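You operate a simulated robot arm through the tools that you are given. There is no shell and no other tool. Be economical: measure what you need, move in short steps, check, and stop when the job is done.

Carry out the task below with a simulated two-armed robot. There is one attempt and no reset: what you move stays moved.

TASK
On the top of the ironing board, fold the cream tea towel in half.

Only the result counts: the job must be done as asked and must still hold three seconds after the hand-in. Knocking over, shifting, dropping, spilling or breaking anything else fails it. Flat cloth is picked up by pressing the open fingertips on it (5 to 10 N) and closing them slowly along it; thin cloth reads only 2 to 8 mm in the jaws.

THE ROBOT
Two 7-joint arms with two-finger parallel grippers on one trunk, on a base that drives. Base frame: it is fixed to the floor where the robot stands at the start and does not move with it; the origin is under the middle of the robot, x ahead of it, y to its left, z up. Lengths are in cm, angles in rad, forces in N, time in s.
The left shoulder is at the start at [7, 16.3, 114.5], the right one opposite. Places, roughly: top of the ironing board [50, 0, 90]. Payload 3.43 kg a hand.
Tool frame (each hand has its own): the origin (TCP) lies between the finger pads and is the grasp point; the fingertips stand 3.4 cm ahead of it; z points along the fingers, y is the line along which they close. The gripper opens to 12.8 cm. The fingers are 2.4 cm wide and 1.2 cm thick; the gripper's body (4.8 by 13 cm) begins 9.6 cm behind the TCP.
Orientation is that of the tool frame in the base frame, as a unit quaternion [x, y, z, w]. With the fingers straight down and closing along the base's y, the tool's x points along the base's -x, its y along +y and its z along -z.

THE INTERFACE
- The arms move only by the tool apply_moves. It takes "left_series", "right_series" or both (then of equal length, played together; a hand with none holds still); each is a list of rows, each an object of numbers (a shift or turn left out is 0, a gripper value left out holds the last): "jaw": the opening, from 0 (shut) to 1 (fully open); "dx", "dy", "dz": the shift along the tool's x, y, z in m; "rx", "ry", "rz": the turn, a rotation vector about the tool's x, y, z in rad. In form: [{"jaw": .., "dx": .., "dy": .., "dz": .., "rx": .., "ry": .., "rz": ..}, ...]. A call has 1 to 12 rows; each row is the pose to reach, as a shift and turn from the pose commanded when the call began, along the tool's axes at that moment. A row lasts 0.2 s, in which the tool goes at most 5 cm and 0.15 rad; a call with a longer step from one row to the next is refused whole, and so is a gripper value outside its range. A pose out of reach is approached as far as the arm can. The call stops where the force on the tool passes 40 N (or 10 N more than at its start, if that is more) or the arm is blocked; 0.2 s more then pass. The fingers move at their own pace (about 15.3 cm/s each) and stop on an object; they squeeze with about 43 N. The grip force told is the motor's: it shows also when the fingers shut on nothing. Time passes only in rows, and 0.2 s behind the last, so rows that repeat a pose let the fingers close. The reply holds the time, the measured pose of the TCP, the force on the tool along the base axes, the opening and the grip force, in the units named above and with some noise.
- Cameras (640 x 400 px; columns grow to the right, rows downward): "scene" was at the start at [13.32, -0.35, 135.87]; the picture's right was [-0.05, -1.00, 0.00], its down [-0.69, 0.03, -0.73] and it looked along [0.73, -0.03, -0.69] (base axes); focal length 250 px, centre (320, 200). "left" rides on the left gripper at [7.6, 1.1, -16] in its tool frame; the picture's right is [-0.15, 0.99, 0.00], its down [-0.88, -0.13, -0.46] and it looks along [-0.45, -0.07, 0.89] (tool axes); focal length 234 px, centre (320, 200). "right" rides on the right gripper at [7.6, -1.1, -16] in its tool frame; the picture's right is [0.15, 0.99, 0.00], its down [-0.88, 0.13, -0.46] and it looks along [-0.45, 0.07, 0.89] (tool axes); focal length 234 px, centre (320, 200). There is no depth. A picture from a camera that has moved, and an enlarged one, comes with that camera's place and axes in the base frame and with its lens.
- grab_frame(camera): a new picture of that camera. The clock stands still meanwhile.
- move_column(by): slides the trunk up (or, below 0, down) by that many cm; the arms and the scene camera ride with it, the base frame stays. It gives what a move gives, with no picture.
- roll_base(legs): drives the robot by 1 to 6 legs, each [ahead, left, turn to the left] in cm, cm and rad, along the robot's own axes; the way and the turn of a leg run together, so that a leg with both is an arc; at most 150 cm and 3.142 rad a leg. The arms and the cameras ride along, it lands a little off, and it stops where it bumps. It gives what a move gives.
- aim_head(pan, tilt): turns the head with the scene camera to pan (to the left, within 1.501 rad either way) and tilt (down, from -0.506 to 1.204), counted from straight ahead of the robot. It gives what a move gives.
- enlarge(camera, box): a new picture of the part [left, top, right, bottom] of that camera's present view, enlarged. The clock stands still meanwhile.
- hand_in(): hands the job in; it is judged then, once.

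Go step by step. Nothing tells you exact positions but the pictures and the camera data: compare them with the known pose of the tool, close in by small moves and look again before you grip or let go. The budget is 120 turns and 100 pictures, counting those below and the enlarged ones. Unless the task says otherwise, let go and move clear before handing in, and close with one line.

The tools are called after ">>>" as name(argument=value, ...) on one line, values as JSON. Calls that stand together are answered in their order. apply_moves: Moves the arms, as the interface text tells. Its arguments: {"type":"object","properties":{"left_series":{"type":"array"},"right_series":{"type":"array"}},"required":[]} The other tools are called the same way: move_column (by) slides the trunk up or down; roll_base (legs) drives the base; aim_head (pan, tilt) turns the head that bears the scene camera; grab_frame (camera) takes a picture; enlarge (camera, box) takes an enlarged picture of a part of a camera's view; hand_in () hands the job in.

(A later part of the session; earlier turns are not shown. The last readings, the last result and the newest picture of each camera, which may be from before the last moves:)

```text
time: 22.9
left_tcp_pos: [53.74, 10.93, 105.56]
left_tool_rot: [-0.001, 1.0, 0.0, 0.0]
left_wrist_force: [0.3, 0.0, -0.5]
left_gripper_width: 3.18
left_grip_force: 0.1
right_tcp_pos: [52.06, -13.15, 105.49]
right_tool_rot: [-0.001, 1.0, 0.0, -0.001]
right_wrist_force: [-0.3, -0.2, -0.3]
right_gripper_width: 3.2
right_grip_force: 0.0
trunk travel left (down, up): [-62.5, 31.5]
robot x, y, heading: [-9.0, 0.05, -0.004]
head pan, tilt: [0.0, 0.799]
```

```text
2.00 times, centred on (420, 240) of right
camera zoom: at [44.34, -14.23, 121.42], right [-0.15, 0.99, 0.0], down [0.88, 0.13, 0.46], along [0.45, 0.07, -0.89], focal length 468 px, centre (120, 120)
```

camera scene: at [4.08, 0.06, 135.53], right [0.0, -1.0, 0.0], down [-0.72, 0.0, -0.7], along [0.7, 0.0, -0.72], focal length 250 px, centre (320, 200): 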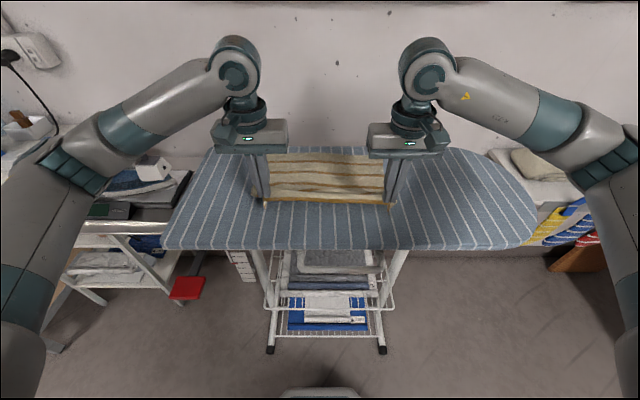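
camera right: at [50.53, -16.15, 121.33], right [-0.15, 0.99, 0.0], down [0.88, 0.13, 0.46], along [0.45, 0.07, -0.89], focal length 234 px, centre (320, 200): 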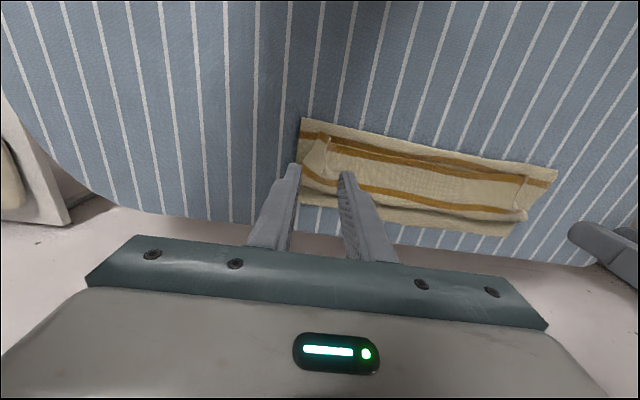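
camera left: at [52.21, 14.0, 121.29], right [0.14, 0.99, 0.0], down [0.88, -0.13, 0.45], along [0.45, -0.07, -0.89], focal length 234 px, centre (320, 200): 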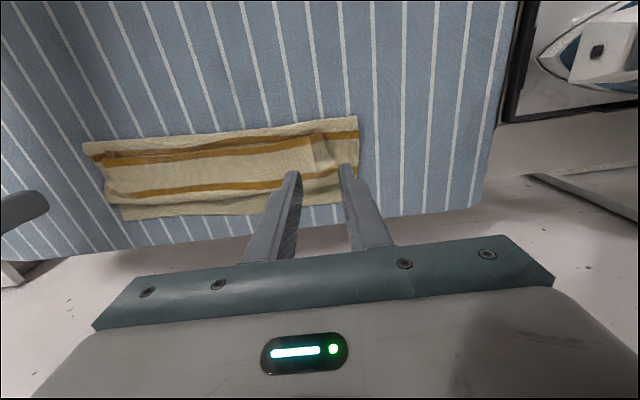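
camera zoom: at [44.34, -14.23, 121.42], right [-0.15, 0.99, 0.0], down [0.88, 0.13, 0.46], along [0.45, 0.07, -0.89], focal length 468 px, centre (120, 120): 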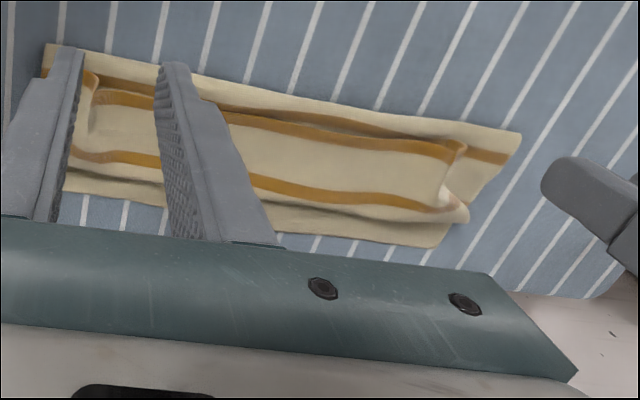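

The flap edge runs at about x 57.5 between y -13.6 and 12. I'll grip it just inside that edge with both hands, approaching from above.

>>> apply_moves(left_series=[{"dx": -0.03, "dy": -0.015, "dz": 0.0}, {"dx": -0.058, "dy": -0.029, "dz": 0.02}, {"dx": -0.058, "dy": -0.029, "dz": 0.05}, {"dx": -0.058, "dy": -0.029, "dz": 0.07}, {"dx": -0.058, "dy": -0.029, "dz": 0.085}, {"dx": -0.058, "dy": -0.029, "dz": 0.09}], right_series=[{"dx": -0.033, "dy": 0.018, "dz": 0.0}, {"dx": -0.066, "dy": 0.0365, "dz": 0.02}, {"dx": -0.066, "dy": 0.0365, "dz": 0.05}, {"dx": -0.066, "dy": 0.0365, "dz": 0.07}, {"dx": -0.066, "dy": 0.0365, "dz": 0.085}, {"dx": -0.066, "dy": 0.0365, "dz": 0.09}])

>>> grab_frame(camera="left")

>>> grab_frame(camera="right")

```text
time: 24.3
left_tcp_pos: [59.69, 7.55, 96.42]
left_tool_rot: [-0.002, 1.0, 0.0, 0.001]
left_wrist_force: [0.2, 0.7, -0.2]
left_gripper_width: 3.2
left_grip_force: 0.1
right_tcp_pos: [58.94, -9.41, 96.36]
right_tool_rot: [-0.002, 1.0, 0.001, -0.001]
right_wrist_force: [-0.8, -0.3, -0.4]
right_gripper_width: 3.22
right_grip_force: 0.0
trunk travel left (down, up): [-62.5, 31.5]
robot x, y, heading: [-9.16, 0.1, -0.004]
head pan, tilt: [0.0, 0.799]
```

```text
62 pictures are left
camera left: at [52.06, 8.79, 112.39], right [0.14, 0.99, 0.0], down [0.88, -0.13, 0.46], along [0.45, -0.07, -0.89], focal length 234 px, centre (320, 200)
```

left: 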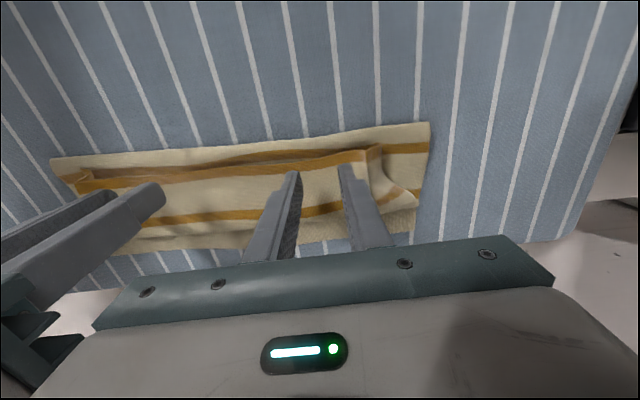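

```text
61 pictures are left
camera right: at [51.27, -10.45, 112.26], right [-0.15, 0.99, 0.0], down [0.88, 0.13, 0.46], along [0.45, 0.07, -0.89], focal length 234 px, centre (320, 200)
```

right: 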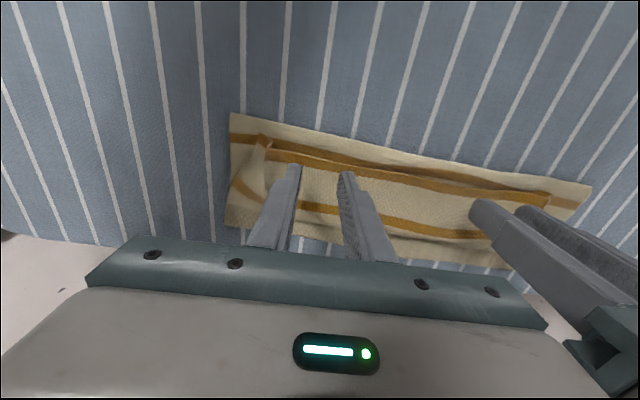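

The fingers are over the flap. I'll lower slowly to contact.

>>> apply_moves(left_series=[{"dz": 0.005}, {"dz": 0.01}, {"dz": 0.015}], right_series=[{"dz": 0.005}, {"dz": 0.01}, {"dz": 0.015}])

```text
time: 25.1
left_tcp_pos: [59.72, 7.54, 94.91]
left_tool_rot: [-0.002, 1.0, 0.001, -0.001]
left_wrist_force: [0.1, 0.1, -0.3]
left_gripper_width: 3.21
left_grip_force: 0.1
right_tcp_pos: [58.98, -9.49, 94.81]
right_tool_rot: [-0.001, 1.0, 0.0, -0.001]
right_wrist_force: [1.1, 0.0, 0.4]
right_gripper_width: 3.2
right_grip_force: 0.1
trunk travel left (down, up): [-62.5, 31.5]
robot x, y, heading: [-9.07, 0.05, 0.003]
head pan, tilt: [0.0, 0.799]
```

No contact yet, so a few more millimetres.

>>> apply_moves(left_series=[{"dz": 0.003}, {"dz": 0.006}, {"dz": 0.009}], right_series=[{"dz": 0.003}, {"dz": 0.006}, {"dz": 0.008}])

```text
time: 25.9
left_tcp_pos: [59.7, 7.64, 94.03]
left_tool_rot: [-0.001, 1.0, -0.001, -0.001]
left_wrist_force: [0.1, 0.0, 0.8]
left_gripper_width: 3.22
left_grip_force: 0.1
right_tcp_pos: [58.87, -9.42, 94.01]
right_tool_rot: [-0.001, 1.0, 0.0, 0.0]
right_wrist_force: [-0.2, 0.8, -0.1]
right_gripper_width: 3.2
right_grip_force: 0.1
trunk travel left (down, up): [-62.5, 31.5]
robot x, y, heading: [-9.09, -0.31, 0.005]
head pan, tilt: [0.0, 0.799]
```

>>> apply_moves(left_series=[{"dz": 0.0015}, {"dz": 0.003}], right_series=[{"dz": 0.0015}, {"dz": 0.003}])

```text
time: 26.5
left_tcp_pos: [59.68, 7.49, 93.63]
left_tool_rot: [-0.002, 1.0, 0.0, 0.0]
left_wrist_force: [-0.5, -0.5, 2.4]
left_gripper_width: 3.22
left_grip_force: 0.0
right_tcp_pos: [59.02, -9.54, 93.84]
right_tool_rot: [-0.001, 1.0, 0.0, 0.0]
right_wrist_force: [-0.1, 0.5, 0.2]
right_gripper_width: 3.21
right_grip_force: 0.1
trunk travel left (down, up): [-62.5, 31.5]
robot x, y, heading: [-9.22, 0.3, 0.008]
head pan, tilt: [0.0, 0.799]
```

I'll press lightly so only the top layer is caught, then close slowly.

>>> apply_moves(left_series=[{"dz": 0.0003, "jaw": 0.25}, {"dz": 0.0003, "jaw": 0.22}, {"dz": 0.0003, "jaw": 0.19}, {"dz": 0.0003, "jaw": 0.16}, {"dz": 0.0003, "jaw": 0.13}, {"dz": 0.0003, "jaw": 0.1}, {"dz": 0.0003, "jaw": 0.07}, {"dz": 0.0003, "jaw": 0.04}, {"dz": 0.0003, "jaw": 0.0}, {"dz": 0.0003, "jaw": 0.0}], right_series=[{"dz": 0.001, "jaw": 0.25}, {"dz": 0.0015, "jaw": 0.22}, {"dz": 0.0015, "jaw": 0.19}, {"dz": 0.0015, "jaw": 0.16}, {"dz": 0.0015, "jaw": 0.13}, {"dz": 0.0015, "jaw": 0.1}, {"dz": 0.0015, "jaw": 0.07}, {"dz": 0.0015, "jaw": 0.04}, {"dz": 0.0015, "jaw": 0.0}, {"dz": 0.0015, "jaw": 0.0}])

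>>> apply_moves(left_series=[{"dz": -0.02}, {"dz": -0.04}, {"dz": -0.04}], right_series=[{"dz": -0.02}, {"dz": -0.04}, {"dz": -0.04}])

>>> grab_frame(camera="left")

>>> grab_frame(camera="right")

>>> enlarge(camera="scene", box=[230, 110, 410, 222])

```text
time: 28.7
left_tcp_pos: [59.61, 7.6, 93.64]
left_tool_rot: [-0.001, 1.0, -0.001, -0.001]
left_wrist_force: [0.5, -9.6, 5.0]
left_gripper_width: 0.21
left_grip_force: 36.4
right_tcp_pos: [58.87, -9.4, 93.81]
right_tool_rot: [-0.001, 1.0, 0.002, 0.0]
right_wrist_force: [0.1, 8.3, 2.9]
right_gripper_width: 0.2
right_grip_force: 36.6
trunk travel left (down, up): [-62.5, 31.5]
robot x, y, heading: [-9.12, 0.17, 0.002]
head pan, tilt: [0.0, 0.799]
```

```text
time: 29.5
left_tcp_pos: [59.44, 7.61, 97.5]
left_tool_rot: [-0.002, 1.0, 0.0, -0.001]
left_wrist_force: [-0.4, -11.7, -0.2]
left_gripper_width: 0.21
left_grip_force: 36.4
right_tcp_pos: [59.02, -9.45, 97.68]
right_tool_rot: [-0.001, 1.0, 0.0, 0.0]
right_wrist_force: [-0.2, 11.3, -0.5]
right_gripper_width: 0.23
right_grip_force: 36.7
trunk travel left (down, up): [-62.5, 31.5]
robot x, y, heading: [-9.24, -0.36, 0.003]
head pan, tilt: [0.0, 0.799]
```

```text
60 pictures are left
camera left: at [52.0, 8.81, 113.43], right [0.14, 0.99, 0.0], down [0.88, -0.13, 0.45], along [0.45, -0.07, -0.89], focal length 234 px, centre (320, 200)
```

left: 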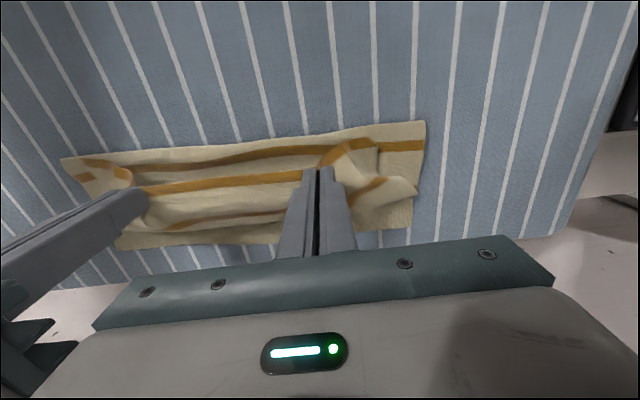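

```text
59 pictures are left
camera right: at [51.34, -10.54, 113.5], right [-0.15, 0.99, 0.0], down [0.88, 0.13, 0.46], along [0.45, 0.07, -0.89], focal length 234 px, centre (320, 200)
```

right: 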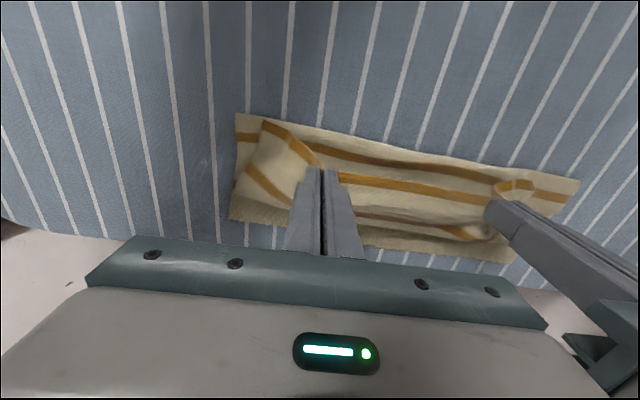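

```text
3.56 times, centred on (320, 166) of scene
camera zoom: at [4.15, 0.05, 135.52], right [0.0, -1.0, 0.0], down [-0.72, 0.0, -0.7], along [0.7, 0.0, -0.72], focal length 890 px, centre (320, 321)
```

zoom: 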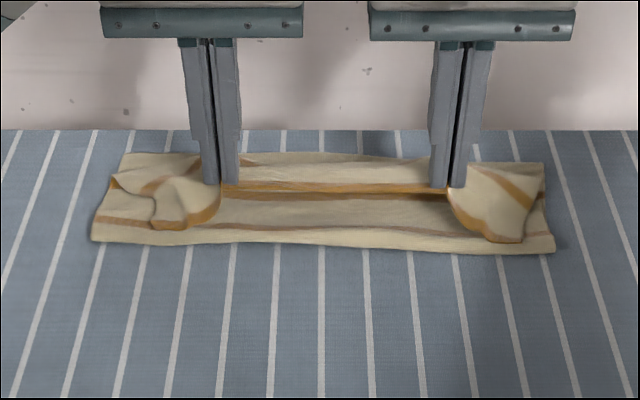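

Both hands hold only the top flap. I'll ease the sideways pull and carry it up, back toward me and down, to lay the towel flat again.

>>> apply_moves(left_series=[{"dy": -0.004, "dz": -0.03}, {"dx": 0.005, "dy": -0.004, "dz": -0.06}, {"dx": 0.02, "dy": -0.004, "dz": -0.09}, {"dx": 0.05, "dy": -0.004, "dz": -0.095}, {"dx": 0.08, "dy": -0.004, "dz": -0.09}, {"dx": 0.11, "dy": -0.004, "dz": -0.075}, {"dx": 0.14, "dy": -0.004, "dz": -0.055}, {"dx": 0.165, "dy": -0.004, "dz": -0.025}, {"dx": 0.18, "dy": -0.004, "dz": 0.005}, {"dx": 0.187, "dy": -0.004, "dz": 0.03}, {"dx": 0.187, "dy": -0.004, "dz": 0.03}], right_series=[{"dy": 0.004, "dz": -0.03}, {"dx": 0.005, "dy": 0.004, "dz": -0.06}, {"dx": 0.02, "dy": 0.004, "dz": -0.09}, {"dx": 0.05, "dy": 0.004, "dz": -0.095}, {"dx": 0.08, "dy": 0.004, "dz": -0.09}, {"dx": 0.11, "dy": 0.004, "dz": -0.075}, {"dx": 0.145, "dy": 0.004, "dz": -0.055}, {"dx": 0.17, "dy": 0.004, "dz": -0.025}, {"dx": 0.19, "dy": 0.004, "dz": 0.005}, {"dx": 0.195, "dy": 0.004, "dz": 0.03}, {"dx": 0.195, "dy": 0.004, "dz": 0.03}])

>>> grab_frame(camera="scene")

>>> grab_frame(camera="right")

```text
time: 31.9
left_tcp_pos: [40.87, 7.23, 94.88]
left_tool_rot: [-0.003, 1.0, 0.0, 0.0]
left_wrist_force: [-0.2, -0.1, 0.0]
left_gripper_width: 0.18
left_grip_force: 36.8
right_tcp_pos: [39.29, -8.71, 94.62]
right_tool_rot: [-0.001, 1.0, 0.0, 0.0]
right_wrist_force: [-0.8, -0.1, -0.9]
right_gripper_width: 0.17
right_grip_force: 36.7
trunk travel left (down, up): [-62.5, 31.5]
robot x, y, heading: [-9.13, -0.48, -0.004]
head pan, tilt: [0.0, 0.799]
```

```text
57 pictures are left
camera scene: at [4.04, 0.06, 135.54], right [0.0, -1.0, 0.0], down [-0.72, 0.0, -0.7], along [0.7, 0.0, -0.72], focal length 250 px, centre (320, 200)
```

scene: 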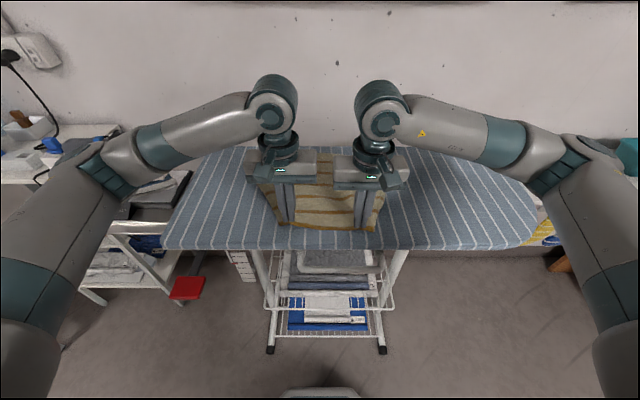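

```text
56 pictures are left
camera right: at [31.57, -9.82, 110.58], right [-0.15, 0.99, 0.0], down [0.88, 0.13, 0.46], along [0.45, 0.07, -0.89], focal length 234 px, centre (320, 200)
```

right: 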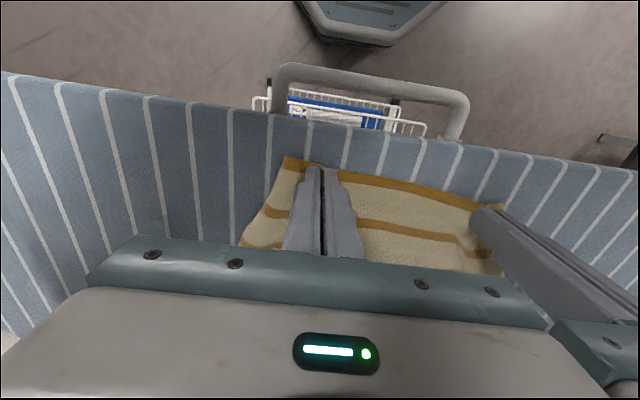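

The towel is spread again. I'll release, move the hands outward and up, and inspect.

>>> apply_moves(left_series=[{"dy": 0.004, "dz": 0.004}, {"dy": 0.004, "dz": 0.008}, {"dy": 0.004, "dz": 0.008, "jaw": 0.1}, {"dy": 0.004, "dz": 0.008, "jaw": 0.25}, {"dy": 0.004, "dz": -0.03}, {"dy": 0.004, "dz": -0.08}, {"dy": 0.05, "dz": -0.1}, {"dy": 0.1, "dz": -0.1}, {"dy": 0.14, "dz": -0.1}], right_series=[{"dy": -0.004, "dz": 0.004}, {"dy": -0.004, "dz": 0.008}, {"dy": -0.004, "dz": 0.008, "jaw": 0.1}, {"dy": -0.004, "dz": 0.008, "jaw": 0.25}, {"dy": -0.004, "dz": -0.03}, {"dy": -0.004, "dz": -0.08}, {"dy": -0.05, "dz": -0.1}, {"dy": -0.1, "dz": -0.1}, {"dy": -0.14, "dz": -0.1}])

>>> enlarge(camera="scene", box=[220, 130, 420, 255])

```text
refused: row 7 steps farther than a row can; nothing moved
```

```text
3.20 times, centred on (320, 192) of scene
camera zoom: at [4.04, 0.06, 135.54], right [0.0, -1.0, 0.0], down [-0.72, 0.0, -0.7], along [0.7, 0.0, -0.72], focal length 801 px, centre (320, 224)
```

zoom: 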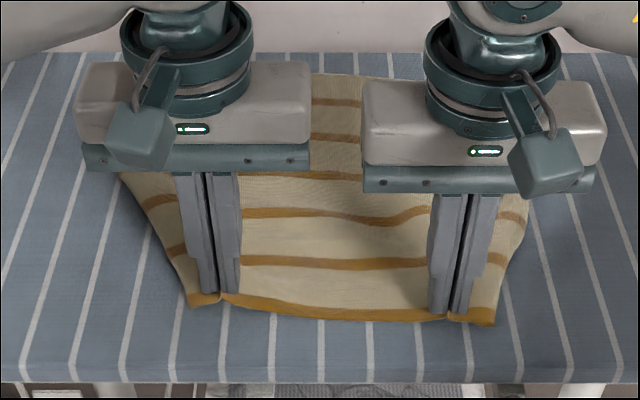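

>>> apply_moves(left_series=[{"dy": 0.004, "dz": 0.004}, {"dy": 0.004, "dz": 0.008}, {"dy": 0.004, "dz": 0.008, "jaw": 0.1}, {"dy": 0.004, "dz": 0.008, "jaw": 0.25}, {"dy": 0.004, "dz": -0.03}, {"dy": 0.004, "dz": -0.075}, {"dy": 0.04, "dz": -0.1}, {"dy": 0.08, "dz": -0.1}, {"dy": 0.12, "dz": -0.1}, {"dy": 0.16, "dz": -0.1}], right_series=[{"dy": -0.004, "dz": 0.004}, {"dy": -0.004, "dz": 0.008}, {"dy": -0.004, "dz": 0.008, "jaw": 0.1}, {"dy": -0.004, "dz": 0.008, "jaw": 0.25}, {"dy": -0.004, "dz": -0.03}, {"dy": -0.004, "dz": -0.075}, {"dy": -0.04, "dz": -0.1}, {"dy": -0.08, "dz": -0.1}, {"dy": -0.12, "dz": -0.1}, {"dy": -0.16, "dz": -0.1}])

>>> enlarge(camera="scene", box=[220, 130, 420, 255])

>>> grab_frame(camera="left")

>>> grab_frame(camera="right")

```text
time: 34.1
left_tcp_pos: [40.89, 23.13, 104.5]
left_tool_rot: [-0.002, 1.0, 0.0, -0.001]
left_wrist_force: [-0.4, 1.2, -0.9]
left_gripper_width: 3.19
left_grip_force: 0.1
right_tcp_pos: [39.13, -25.33, 105.02]
right_tool_rot: [-0.002, 1.0, 0.0, 0.001]
right_wrist_force: [-0.8, -0.4, 0.7]
right_gripper_width: 3.19
right_grip_force: 0.1
trunk travel left (down, up): [-62.5, 31.5]
robot x, y, heading: [-9.42, -0.02, 0.006]
head pan, tilt: [0.0, 0.799]
```

```text
3.20 times, centred on (320, 192) of scene
camera zoom: at [3.9, 0.06, 135.56], right [0.0, -1.0, 0.0], down [-0.72, 0.0, -0.7], along [0.7, 0.0, -0.72], focal length 801 px, centre (320, 224)
```

zoom: 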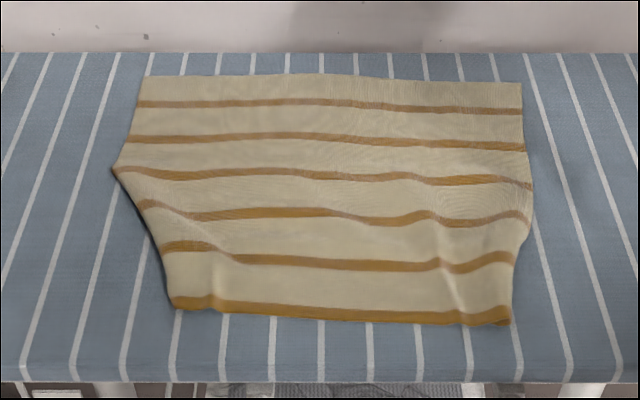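

```text
53 pictures are left
camera left: at [33.28, 24.25, 120.44], right [0.14, 0.99, 0.0], down [0.88, -0.13, 0.46], along [0.45, -0.07, -0.89], focal length 234 px, centre (320, 200)
```

left: 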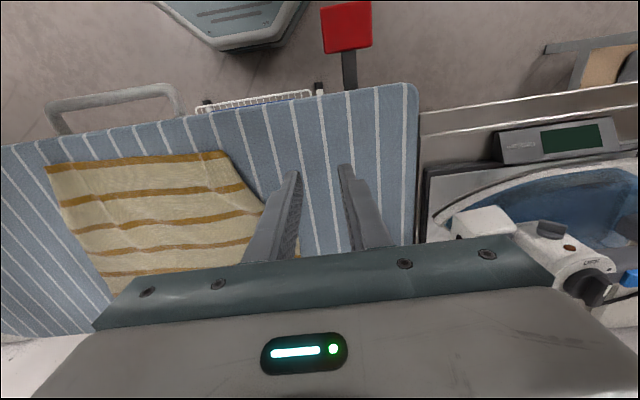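

```text
52 pictures are left
camera right: at [31.5, -26.34, 120.88], right [-0.15, 0.99, 0.0], down [0.88, 0.13, 0.46], along [0.45, 0.07, -0.89], focal length 234 px, centre (320, 200)
```

right: 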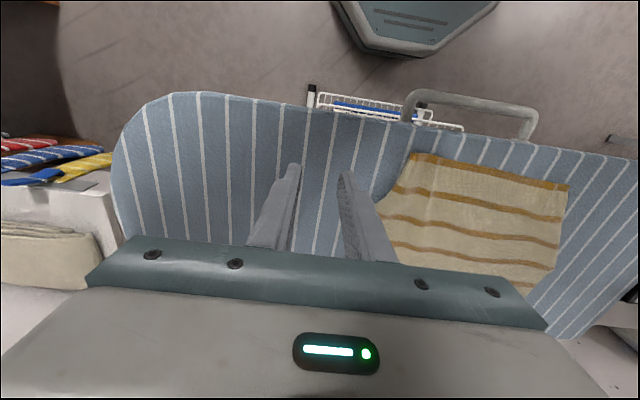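

The near edge is now narrower, at y from 10.7 to -13.3. I'll zoom in to see whether its corners are tucked under.

>>> enlarge(camera="scene", box=[245, 165, 315, 240])

>>> enlarge(camera="scene", box=[335, 165, 405, 240])

>>> enlarge(camera="left", box=[160, 130, 320, 270])

```text
5.33 times, centred on (280, 202) of scene
camera zoom: at [3.9, 0.06, 135.56], right [0.0, -1.0, 0.0], down [-0.72, 0.0, -0.7], along [0.7, 0.0, -0.72], focal length 1335 px, centre (533, 187)
```

zoom: 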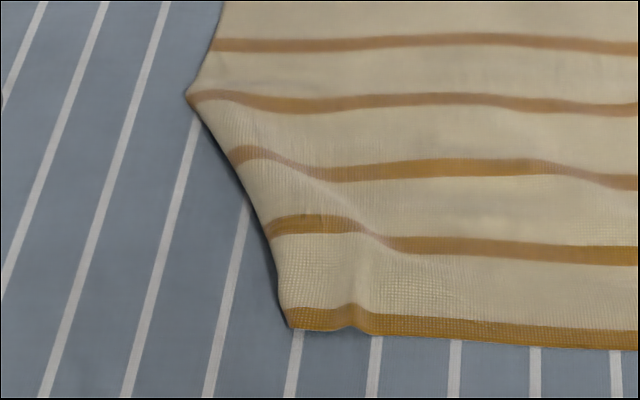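

```text
5.33 times, centred on (370, 202) of scene
camera zoom: at [3.9, 0.06, 135.56], right [0.0, -1.0, 0.0], down [-0.72, 0.0, -0.7], along [0.7, 0.0, -0.72], focal length 1335 px, centre (53, 187)
```

zoom: 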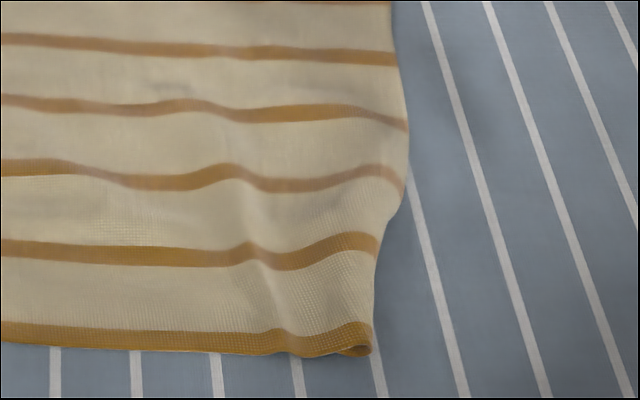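

```text
2.86 times, centred on (240, 200) of left
camera zoom: at [33.28, 24.25, 120.44], right [0.14, 0.99, 0.0], down [0.88, -0.13, 0.46], along [0.45, -0.07, -0.89], focal length 669 px, centre (549, 200)
```

zoom: 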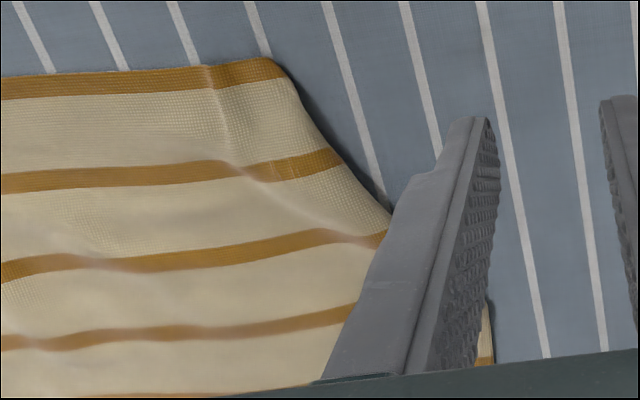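

Both near corners are tucked under, and they should fall open when the towel hangs in air. I'll turn both hands 90° so they close along x and go over the midline, which is 0.6 cm nearer than stripe 3, at y ±14.5.

>>> apply_moves(left_series=[{"rz": 0.143, "dx": -0.011, "dy": -0.008}, {"rz": 0.286, "dx": -0.022, "dy": -0.016}, {"rz": 0.428, "dx": -0.034, "dy": -0.024}, {"rz": 0.571, "dx": -0.045, "dy": -0.032}, {"rz": 0.714, "dx": -0.056, "dy": -0.04}, {"rz": 0.857, "dx": -0.067, "dy": -0.048}, {"rz": 1.0, "dx": -0.079, "dy": -0.056}, {"rz": 1.142, "dx": -0.09, "dy": -0.064}, {"rz": 1.285, "dx": -0.101, "dy": -0.072}, {"rz": 1.428, "dx": -0.113, "dy": -0.08}, {"rz": 1.571, "dx": -0.124, "dy": -0.086}, {"rz": 1.571, "dx": -0.124, "dy": -0.086}], right_series=[{"rz": -0.143, "dx": -0.012, "dy": 0.01}, {"rz": -0.286, "dx": -0.025, "dy": 0.02}, {"rz": -0.428, "dx": -0.037, "dy": 0.03}, {"rz": -0.571, "dx": -0.049, "dy": 0.04}, {"rz": -0.714, "dx": -0.061, "dy": 0.05}, {"rz": -0.857, "dx": -0.074, "dy": 0.06}, {"rz": -1.0, "dx": -0.086, "dy": 0.07}, {"rz": -1.142, "dx": -0.098, "dy": 0.08}, {"rz": -1.285, "dx": -0.11, "dy": 0.09}, {"rz": -1.428, "dx": -0.123, "dy": 0.1}, {"rz": -1.571, "dx": -0.135, "dy": 0.108}, {"rz": -1.571, "dx": -0.135, "dy": 0.108}])

>>> grab_frame(camera="left")

>>> grab_frame(camera="right")

```text
time: 36.7
left_tcp_pos: [52.76, 14.39, 104.97]
left_tool_rot: [0.707, 0.707, 0.002, 0.002]
left_wrist_force: [-0.2, -0.5, 0.0]
left_gripper_width: 3.21
left_grip_force: 0.1
right_tcp_pos: [38.66, -12.11, 106.65]
right_tool_rot: [-0.672, 0.74, 0.004, 0.029]
right_wrist_force: [-0.8, -0.6, 0.3]
right_gripper_width: 3.17
right_grip_force: 0.1
right hand out of reach, approached as far as the arm can: row 8, 9, 10, 11, 12
trunk travel left (down, up): [-62.5, 31.5]
robot x, y, heading: [-9.09, 0.17, 0.0]
head pan, tilt: [0.0, 0.799]
```

```text
48 pictures are left
camera left: at [53.88, 22.0, 120.86], right [0.99, -0.15, 0.0], down [-0.13, -0.88, 0.45], along [-0.06, -0.45, -0.89], focal length 234 px, centre (320, 200)
```

left: 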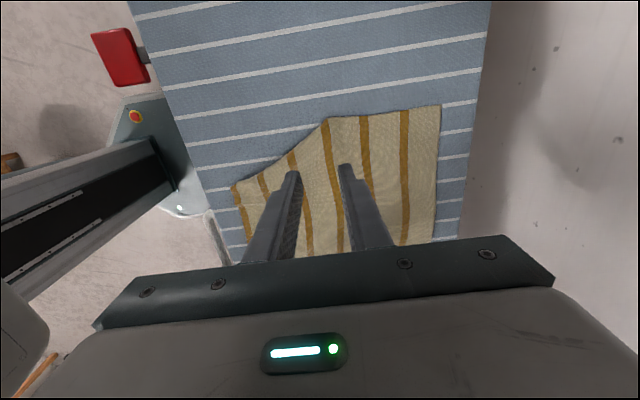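

```text
47 pictures are left
camera right: at [38.47, -20.36, 122.28], right [-1.0, -0.05, -0.04], down [-0.07, 0.87, 0.49], along [0.01, 0.49, -0.87], focal length 234 px, centre (320, 200)
```

right: 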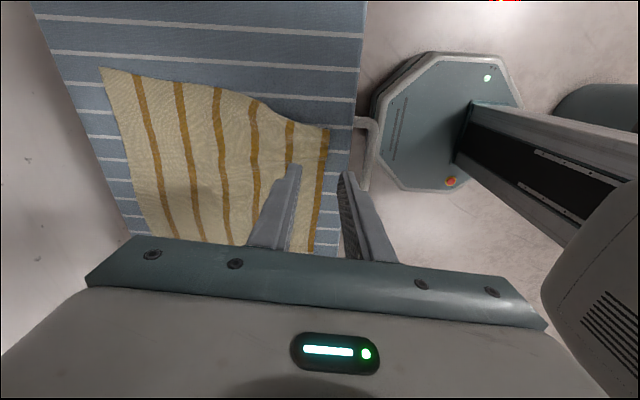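

The left hand is in place. The right hand stopped short while turning, so I'll see whether it converges with a repeated command.

>>> apply_moves(right_series=[{"rz": 0.01}, {"rz": 0.0}, {"rz": 0.0}])

```text
time: 37.5
left_tcp_pos: [53.12, 14.71, 104.54]
left_tool_rot: [0.706, 0.708, 0.0, 0.0]
left_wrist_force: [0.8, -0.1, 0.1]
left_gripper_width: 3.19
left_grip_force: 0.1
right_tcp_pos: [39.11, -11.54, 106.5]
right_tool_rot: [-0.672, 0.74, 0.004, 0.024]
right_wrist_force: [0.3, -1.0, 0.2]
right_gripper_width: 3.2
right_grip_force: 0.1
trunk travel left (down, up): [-62.5, 31.5]
robot x, y, heading: [-8.93, 0.11, 0.0]
head pan, tilt: [0.0, 0.799]
```

It's stuck at a joint limit. I'll unwind the right hand and approach with the opposite turn instead.

>>> apply_moves(right_series=[{"rz": 0.143}, {"rz": 0.286}, {"rz": 0.428}, {"rz": 0.571}, {"rz": 0.714}, {"rz": 0.857}, {"rz": 1.0}, {"rz": 1.142}, {"rz": 1.285}, {"rz": 1.428}, {"rz": 1.571}, {"rz": 1.571}])

```text
time: 40.1
left_tcp_pos: [53.17, 14.66, 104.68]
left_tool_rot: [0.706, 0.708, 0.0, 0.0]
left_wrist_force: [-0.1, -0.5, 0.5]
left_gripper_width: 3.2
left_grip_force: 0.0
right_tcp_pos: [38.75, -11.23, 106.5]
right_tool_rot: [0.049, 0.998, 0.021, 0.015]
right_wrist_force: [-0.8, -0.1, 0.2]
right_gripper_width: 3.19
right_grip_force: 0.0
trunk travel left (down, up): [-62.5, 31.5]
robot x, y, heading: [-8.77, -0.2, -0.001]
head pan, tilt: [0.0, 0.799]
```

>>> apply_moves(right_series=[{"dx": -0.04, "dy": -0.01, "rz": 0.0}, {"dx": -0.08, "dy": -0.02}, {"dx": -0.12, "dy": -0.03}, {"dx": -0.142, "dy": -0.02}, {"dx": -0.142, "dy": -0.02}])

>>> apply_moves(right_series=[{"rz": -0.143}, {"rz": -0.286}, {"rz": -0.428}, {"rz": -0.571}, {"rz": -0.714}, {"rz": -0.857}, {"rz": -1.0}, {"rz": -1.142}, {"rz": -1.285}, {"rz": -1.428}, {"rz": -1.473}])

```text
time: 41.3
left_tcp_pos: [53.01, 14.62, 104.61]
left_tool_rot: [0.706, 0.708, 0.0, -0.001]
left_wrist_force: [-0.5, -1.0, 0.1]
left_gripper_width: 3.2
left_grip_force: 0.0
right_tcp_pos: [52.77, -14.62, 107.15]
right_tool_rot: [0.047, 0.999, 0.021, 0.015]
right_wrist_force: [0.1, 0.0, -0.7]
right_gripper_width: 3.23
right_grip_force: 0.0
trunk travel left (down, up): [-62.5, 31.5]
robot x, y, heading: [-8.96, 0.03, 0.006]
head pan, tilt: [0.0, 0.799]
```

```text
time: 43.7
left_tcp_pos: [53.16, 14.69, 104.6]
left_tool_rot: [0.706, 0.708, 0.0, -0.001]
left_wrist_force: [1.2, -0.8, 0.1]
left_gripper_width: 3.19
left_grip_force: 0.1
right_tcp_pos: [49.54, -15.15, 104.12]
right_tool_rot: [-0.523, 0.852, 0.025, 0.016]
right_wrist_force: [0.2, -0.4, 0.0]
right_gripper_width: 3.2
right_grip_force: 0.1
right hand out of reach, approached as far as the arm can: row 9, 10, 11
trunk travel left (down, up): [-62.5, 31.5]
robot x, y, heading: [-9.31, -0.24, 0.004]
head pan, tilt: [0.0, 0.799]
```

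The right wrist's limit lies in that direction, so I'll turn it the other way.

>>> apply_moves(right_series=[{"rz": 0.143}, {"rz": 0.286}, {"rz": 0.428}, {"rz": 0.571}, {"rz": 0.714}, {"rz": 0.857}, {"rz": 1.0}, {"rz": 1.142}, {"rz": 1.285}, {"rz": 1.428}, {"rz": 1.571}])

>>> apply_moves(right_series=[{"rz": 0.143}, {"rz": 0.286}, {"rz": 0.428}, {"rz": 0.571}, {"rz": 0.714}, {"rz": 0.857}, {"rz": 1.0}, {"rz": 1.1}, {"rz": 1.1}])

```text
time: 46.1
left_tcp_pos: [53.1, 14.58, 104.54]
left_tool_rot: [0.706, 0.708, 0.0, 0.0]
left_wrist_force: [0.3, -0.6, 0.4]
left_gripper_width: 3.22
left_grip_force: 0.0
right_tcp_pos: [49.55, -14.65, 104.27]
right_tool_rot: [0.234, 0.972, 0.028, -0.007]
right_wrist_force: [0.3, 1.1, 0.2]
right_gripper_width: 3.22
right_grip_force: 0.0
trunk travel left (down, up): [-62.5, 31.5]
robot x, y, heading: [-9.06, 0.19, 0.008]
head pan, tilt: [0.0, 0.799]
```

```text
time: 48.1
left_tcp_pos: [53.07, 14.51, 104.61]
left_tool_rot: [0.706, 0.708, -0.001, 0.0]
left_wrist_force: [-1.1, -0.4, 0.0]
left_gripper_width: 3.21
left_grip_force: 0.1
right_tcp_pos: [49.48, -14.63, 104.29]
right_tool_rot: [0.707, 0.706, 0.022, -0.021]
right_wrist_force: [0.7, 0.3, 0.6]
right_gripper_width: 3.2
right_grip_force: 0.1
trunk travel left (down, up): [-62.5, 31.5]
robot x, y, heading: [-9.21, -0.03, 0.004]
head pan, tilt: [0.0, 0.799]
```

Both hands now close along x. I'll level the right hand and move it over its midline point.

>>> apply_moves(right_series=[{"ry": -0.03, "dy": 0.015}, {"ry": -0.061, "dy": 0.031}, {"ry": -0.061, "dy": 0.031, "dz": 0.03}, {"ry": -0.061, "dy": 0.031, "dz": 0.06}], left_series=[{"dy": 0.001}, {"dy": 0.002}, {"dy": 0.002, "dz": 0.03}, {"dy": 0.002, "dz": 0.06}])

>>> grab_frame(camera="left")

>>> grab_frame(camera="right")

>>> enlarge(camera="scene", box=[220, 130, 420, 255])

```text
time: 49.1
left_tcp_pos: [53.62, 14.8, 98.42]
left_tool_rot: [0.706, 0.708, -0.001, -0.001]
left_wrist_force: [0.5, 0.4, 0.4]
left_gripper_width: 3.17
left_grip_force: 0.0
right_tcp_pos: [52.91, -14.57, 98.13]
right_tool_rot: [0.707, 0.708, -0.001, 0.0]
right_wrist_force: [0.1, 0.2, -0.2]
right_gripper_width: 3.2
right_grip_force: 0.1
trunk travel left (down, up): [-62.5, 31.5]
robot x, y, heading: [-9.05, 0.11, 0.005]
head pan, tilt: [0.0, 0.799]
```

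```text
46 pictures are left
camera left: at [54.7, 22.46, 114.29], right [0.99, -0.14, 0.0], down [-0.13, -0.88, 0.46], along [-0.07, -0.45, -0.89], focal length 234 px, centre (320, 200)
```

left: 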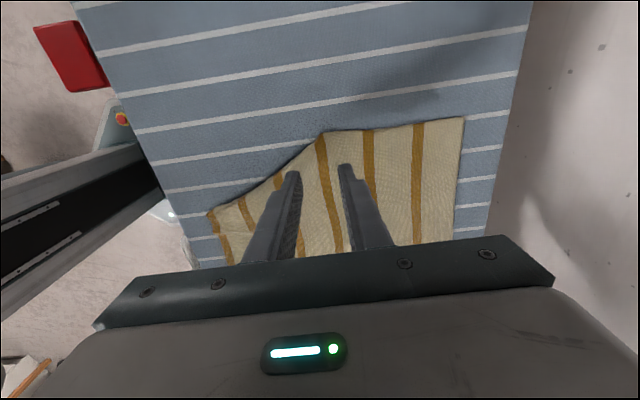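

```text
45 pictures are left
camera right: at [51.65, -6.81, 114.04], right [0.99, 0.15, 0.0], down [0.13, -0.88, 0.46], along [0.07, -0.45, -0.89], focal length 234 px, centre (320, 200)
```

right: 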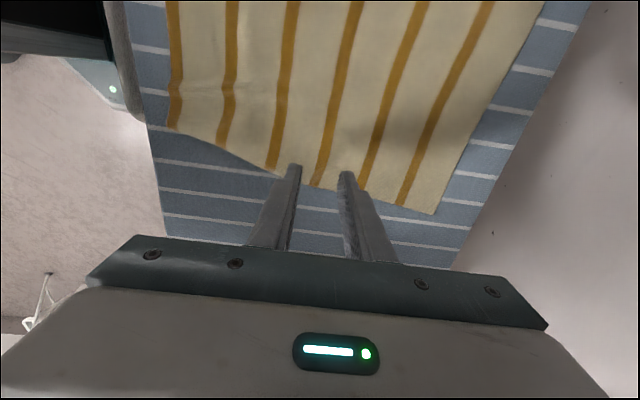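

```text
3.20 times, centred on (320, 192) of scene
camera zoom: at [4.16, 0.07, 135.54], right [0.0, -1.0, 0.0], down [-0.72, 0.0, -0.7], along [0.7, 0.0, -0.72], focal length 801 px, centre (320, 224)
```

zoom: 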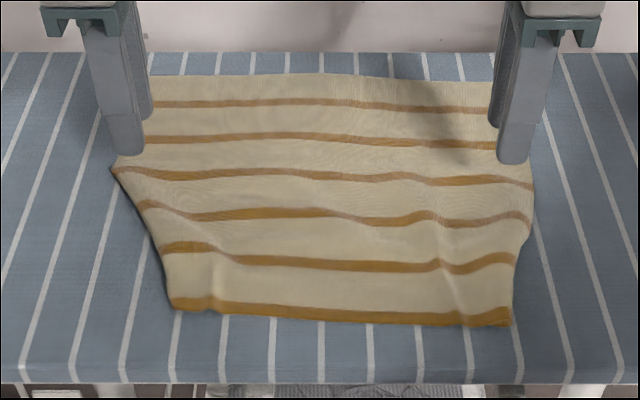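

Stripe 3 sits between the fingers, slightly toward the far side, on both hands, which matches the midline. I'll lower to light contact.

>>> apply_moves(left_series=[{"dz": 0.02}, {"dz": 0.035}, {"dz": 0.042}, {"dz": 0.045}], right_series=[{"dz": 0.02}, {"dz": 0.035}, {"dz": 0.042}, {"dz": 0.044}])

```text
time: 50.1
left_tcp_pos: [53.51, 14.9, 94.07]
left_tool_rot: [0.706, 0.708, 0.0, 0.0]
left_wrist_force: [-0.4, -0.2, 0.3]
left_gripper_width: 3.19
left_grip_force: 0.1
right_tcp_pos: [52.72, -14.41, 93.89]
right_tool_rot: [0.707, 0.707, 0.0, 0.001]
right_wrist_force: [-0.1, -0.5, -0.5]
right_gripper_width: 3.22
right_grip_force: 0.0
trunk travel left (down, up): [-62.5, 31.5]
robot x, y, heading: [-8.88, -0.15, 0.003]
head pan, tilt: [0.0, 0.799]
```

>>> apply_moves(left_series=[{"dz": 0.003}, {"dz": 0.0055}], right_series=[{"dz": 0.003}, {"dz": 0.005}])

```text
time: 50.7
left_tcp_pos: [53.3, 14.79, 93.68]
left_tool_rot: [0.706, 0.708, 0.001, 0.0]
left_wrist_force: [0.6, -0.3, 1.7]
left_gripper_width: 3.2
left_grip_force: 0.1
right_tcp_pos: [52.72, -14.46, 93.56]
right_tool_rot: [0.707, 0.707, 0.001, 0.002]
right_wrist_force: [-3.0, -2.4, 11.2]
right_gripper_width: 3.23
right_grip_force: 0.3
trunk travel left (down, up): [-62.5, 31.5]
robot x, y, heading: [-8.94, 0.04, 0.006]
head pan, tilt: [0.0, 0.799]
```

The tips are in contact: left 1.7 N, right 11 N. I'll even that out and close slowly.

>>> apply_moves(left_series=[{"dz": 0.001, "jaw": 0.25}, {"dz": 0.001, "jaw": 0.22}, {"dz": 0.001, "jaw": 0.19}, {"dz": 0.001, "jaw": 0.16}, {"dz": 0.001, "jaw": 0.13}, {"dz": 0.001, "jaw": 0.1}, {"dz": 0.001, "jaw": 0.07}, {"dz": 0.001, "jaw": 0.04}, {"dz": 0.001, "jaw": 0.0}, {"dz": 0.001, "jaw": 0.0}], right_series=[{"dz": -0.0006, "jaw": 0.25}, {"dz": -0.0006, "jaw": 0.22}, {"dz": -0.0006, "jaw": 0.19}, {"dz": -0.0006, "jaw": 0.16}, {"dz": -0.0006, "jaw": 0.13}, {"dz": -0.0006, "jaw": 0.1}, {"dz": -0.0006, "jaw": 0.07}, {"dz": -0.0006, "jaw": 0.04}, {"dz": -0.0006, "jaw": 0.0}, {"dz": -0.0006, "jaw": 0.0}])

>>> apply_moves(left_series=[{"dz": -0.02}, {"dz": -0.04}, {"dz": -0.06}, {"dz": -0.06}], right_series=[{"dz": -0.02}, {"dz": -0.04}, {"dz": -0.06}, {"dz": -0.06}])

>>> enlarge(camera="scene", box=[220, 110, 420, 235])

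```text
time: 52.9
left_tcp_pos: [53.15, 14.72, 93.56]
left_tool_rot: [0.706, 0.708, 0.0, 0.0]
left_wrist_force: [-1.5, 0.0, 12.5]
left_gripper_width: 0.18
left_grip_force: 36.5
right_tcp_pos: [52.59, -14.45, 93.51]
right_tool_rot: [0.707, 0.707, 0.001, 0.002]
right_wrist_force: [0.5, 1.2, 9.2]
right_gripper_width: 0.17
right_grip_force: 36.6
trunk travel left (down, up): [-62.5, 31.5]
robot x, y, heading: [-8.54, -0.27, 0.001]
head pan, tilt: [0.0, 0.799]
```

```text
time: 53.9
left_tcp_pos: [53.56, 14.7, 99.28]
left_tool_rot: [0.706, 0.709, 0.0, 0.0]
left_wrist_force: [-0.5, 0.1, 0.8]
left_gripper_width: 0.19
left_grip_force: 36.7
right_tcp_pos: [52.78, -14.3, 99.41]
right_tool_rot: [0.707, 0.707, -0.001, 0.001]
right_wrist_force: [0.0, 0.4, 0.0]
right_gripper_width: 0.18
right_grip_force: 36.4
trunk travel left (down, up): [-62.5, 31.5]
robot x, y, heading: [-9.1, 0.18, 0.001]
head pan, tilt: [0.0, 0.799]
```

```text
3.20 times, centred on (320, 172) of scene
camera zoom: at [4.09, 0.05, 135.53], right [0.0, -1.0, 0.0], down [-0.72, 0.0, -0.7], along [0.7, 0.0, -0.72], focal length 801 px, centre (320, 288)
```

zoom: 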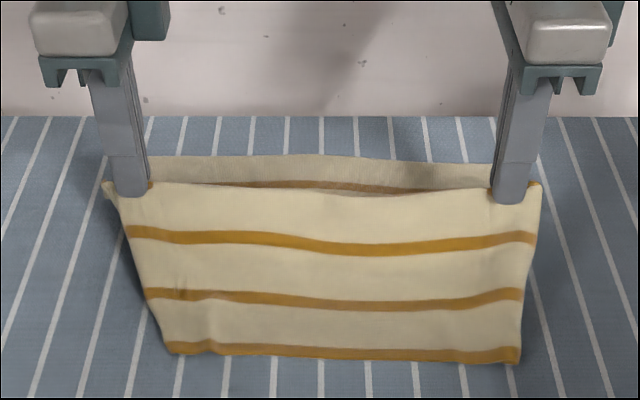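

Both hands hold the midline. I'll lift the towel clear so both halves hang free.

>>> apply_moves(left_series=[{"dz": -0.02, "dx": 0.001}, {"dz": -0.04, "dx": 0.003}, {"dz": -0.06, "dx": 0.004}, {"dz": -0.08, "dx": 0.004}, {"dz": -0.1, "dx": 0.004}, {"dz": -0.12, "dx": 0.004}, {"dz": -0.14, "dx": 0.004}, {"dz": -0.16, "dx": 0.004}, {"dz": -0.16, "dx": 0.004}, {"dz": -0.16, "dx": 0.004}], right_series=[{"dz": -0.02, "dx": -0.001}, {"dz": -0.04, "dx": -0.003}, {"dz": -0.06, "dx": -0.004}, {"dz": -0.08, "dx": -0.004}, {"dz": -0.1, "dx": -0.004}, {"dz": -0.12, "dx": -0.004}, {"dz": -0.14, "dx": -0.004}, {"dz": -0.16, "dx": -0.004}, {"dz": -0.16, "dx": -0.004}, {"dz": -0.16, "dx": -0.004}])

>>> enlarge(camera="scene", box=[220, 80, 420, 205])

>>> grab_frame(camera="left")

>>> grab_frame(camera="right")

```text
time: 56.1
left_tcp_pos: [53.48, 15.02, 115.36]
left_tool_rot: [0.705, 0.709, 0.0, 0.0]
left_wrist_force: [-0.9, 0.7, -0.2]
left_gripper_width: 0.19
left_grip_force: 37.4
right_tcp_pos: [52.74, -14.84, 115.67]
right_tool_rot: [0.707, 0.707, 0.0, 0.001]
right_wrist_force: [1.6, 0.2, -0.4]
right_gripper_width: 0.2
right_grip_force: 36.8
trunk travel left (down, up): [-62.5, 31.5]
robot x, y, heading: [-8.96, -0.21, 0.001]
head pan, tilt: [0.0, 0.799]
```

```text
3.20 times, centred on (320, 142) of scene
camera zoom: at [4.06, 0.05, 135.54], right [0.0, -1.0, 0.0], down [-0.72, 0.0, -0.7], along [0.7, 0.0, -0.72], focal length 801 px, centre (320, 384)
```

zoom: 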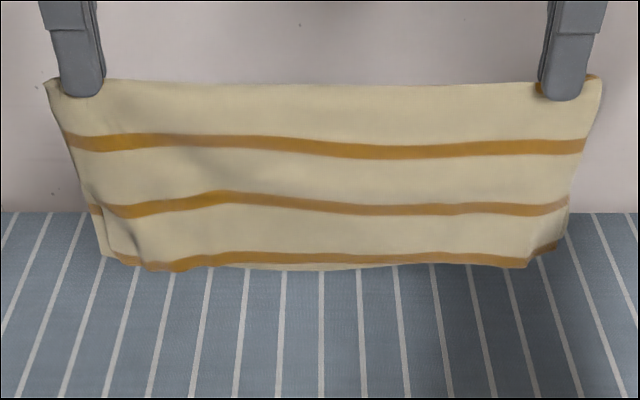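

```text
41 pictures are left
camera left: at [54.55, 22.68, 131.31], right [0.99, -0.14, 0.0], down [-0.13, -0.88, 0.46], along [-0.07, -0.45, -0.89], focal length 234 px, centre (320, 200)
```

left: 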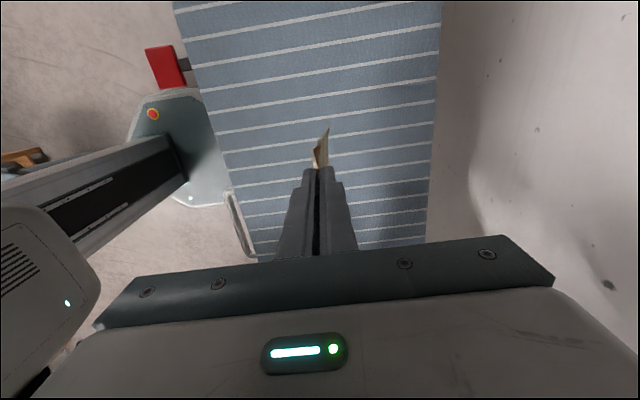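

```text
40 pictures are left
camera right: at [51.45, -7.17, 131.42], right [0.99, 0.15, 0.0], down [0.13, -0.88, 0.46], along [0.07, -0.45, -0.89], focal length 234 px, centre (320, 200)
```

right: 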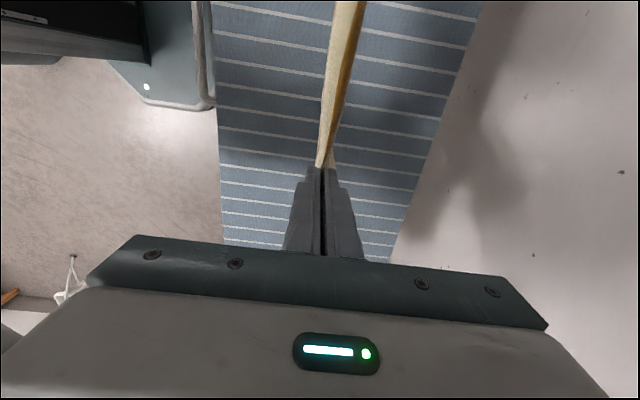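

The towel hangs evenly and the edges coincide, but the near half's lower corners are still tucked inside. I'll raise it and shake it gently so they fall open.

>>> apply_moves(left_series=[{"dz": -0.04}, {"dz": -0.04, "dy": 0.04}, {"dz": -0.04, "dy": -0.005}, {"dz": -0.04, "dy": -0.05}, {"dz": -0.04, "dy": -0.005}, {"dz": -0.04, "dy": 0.04}, {"dz": -0.04, "dy": -0.005}, {"dz": -0.04, "dy": -0.05}, {"dz": -0.04, "dy": -0.005}, {"dz": -0.04, "dy": 0.0}, {"dz": -0.04}, {"dz": -0.04}], right_series=[{"dz": -0.04}, {"dz": -0.04, "dy": 0.04}, {"dz": -0.04, "dy": -0.005}, {"dz": -0.04, "dy": -0.05}, {"dz": -0.04, "dy": -0.005}, {"dz": -0.04, "dy": 0.04}, {"dz": -0.04, "dy": -0.005}, {"dz": -0.04, "dy": -0.05}, {"dz": -0.04, "dy": -0.005}, {"dz": -0.04, "dy": 0.0}, {"dz": -0.04}, {"dz": -0.04}])

>>> enlarge(camera="scene", box=[220, 60, 420, 185])

```text
time: 58.7
left_tcp_pos: [53.68, 15.04, 119.51]
left_tool_rot: [0.706, 0.708, 0.0, -0.001]
left_wrist_force: [-0.2, 0.2, -0.6]
left_gripper_width: 0.17
left_grip_force: 36.7
right_tcp_pos: [52.87, -14.57, 119.39]
right_tool_rot: [0.707, 0.708, 0.0, 0.001]
right_wrist_force: [0.9, 0.5, -0.3]
right_gripper_width: 0.19
right_grip_force: 36.1
trunk travel left (down, up): [-62.5, 31.5]
robot x, y, heading: [-9.22, -0.0, -0.002]
head pan, tilt: [0.0, 0.799]
```

```text
3.20 times, centred on (320, 122) of scene
camera zoom: at [4.2, 0.05, 135.52], right [0.0, -1.0, 0.0], down [-0.72, 0.0, -0.7], along [0.7, 0.0, -0.72], focal length 801 px, centre (320, 448)
```

zoom: 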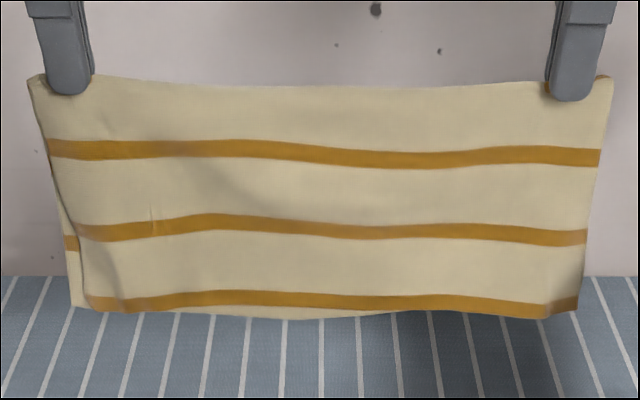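

The shake opened the corners almost completely. One more shake, then I'll check.

>>> apply_moves(left_series=[{"dy": 0.045}, {"dy": 0.0}, {"dy": -0.048}, {"dy": 0.0}, {"dy": 0.045}, {"dy": 0.0}, {"dy": -0.048}, {"dy": 0.0}, {"dy": 0.0}, {"dy": 0.0}, {"dy": 0.0}, {"dy": 0.0}], right_series=[{"dy": 0.045}, {"dy": 0.0}, {"dy": -0.048}, {"dy": 0.0}, {"dy": 0.045}, {"dy": 0.0}, {"dy": -0.048}, {"dy": 0.0}, {"dy": 0.0}, {"dy": 0.0}, {"dy": 0.0}, {"dy": 0.0}])

>>> enlarge(camera="scene", box=[220, 60, 420, 185])

>>> grab_frame(camera="left")

```text
time: 61.3
left_tcp_pos: [53.42, 14.87, 119.44]
left_tool_rot: [0.706, 0.708, -0.001, -0.001]
left_wrist_force: [-0.3, -0.6, -0.4]
left_gripper_width: 0.19
left_grip_force: 36.6
right_tcp_pos: [52.41, -14.83, 119.45]
right_tool_rot: [0.707, 0.707, 0.0, 0.002]
right_wrist_force: [-0.1, -0.4, 0.2]
right_gripper_width: 0.2
right_grip_force: 36.9
trunk travel left (down, up): [-62.5, 31.5]
robot x, y, heading: [-9.03, -0.09, 0.001]
head pan, tilt: [0.0, 0.799]
```

```text
3.20 times, centred on (320, 122) of scene
camera zoom: at [3.97, 0.05, 135.55], right [0.0, -1.0, 0.0], down [-0.72, 0.0, -0.7], along [0.7, 0.0, -0.72], focal length 801 px, centre (320, 448)
```

zoom: 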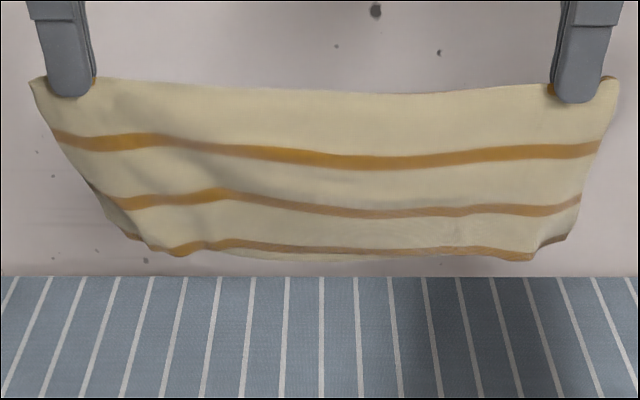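

```text
37 pictures are left
camera left: at [54.46, 22.51, 135.38], right [0.99, -0.14, 0.0], down [-0.13, -0.88, 0.46], along [-0.07, -0.45, -0.89], focal length 234 px, centre (320, 200)
```

left: 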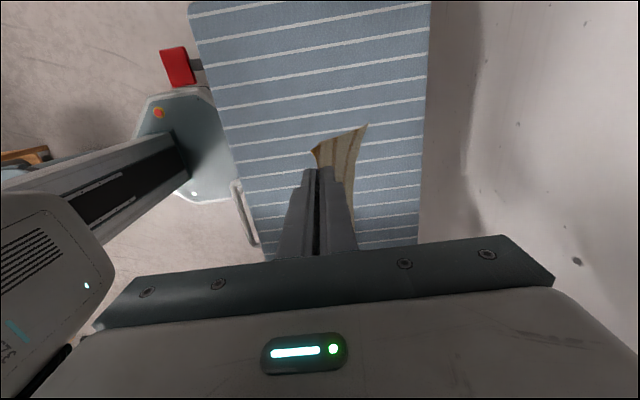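

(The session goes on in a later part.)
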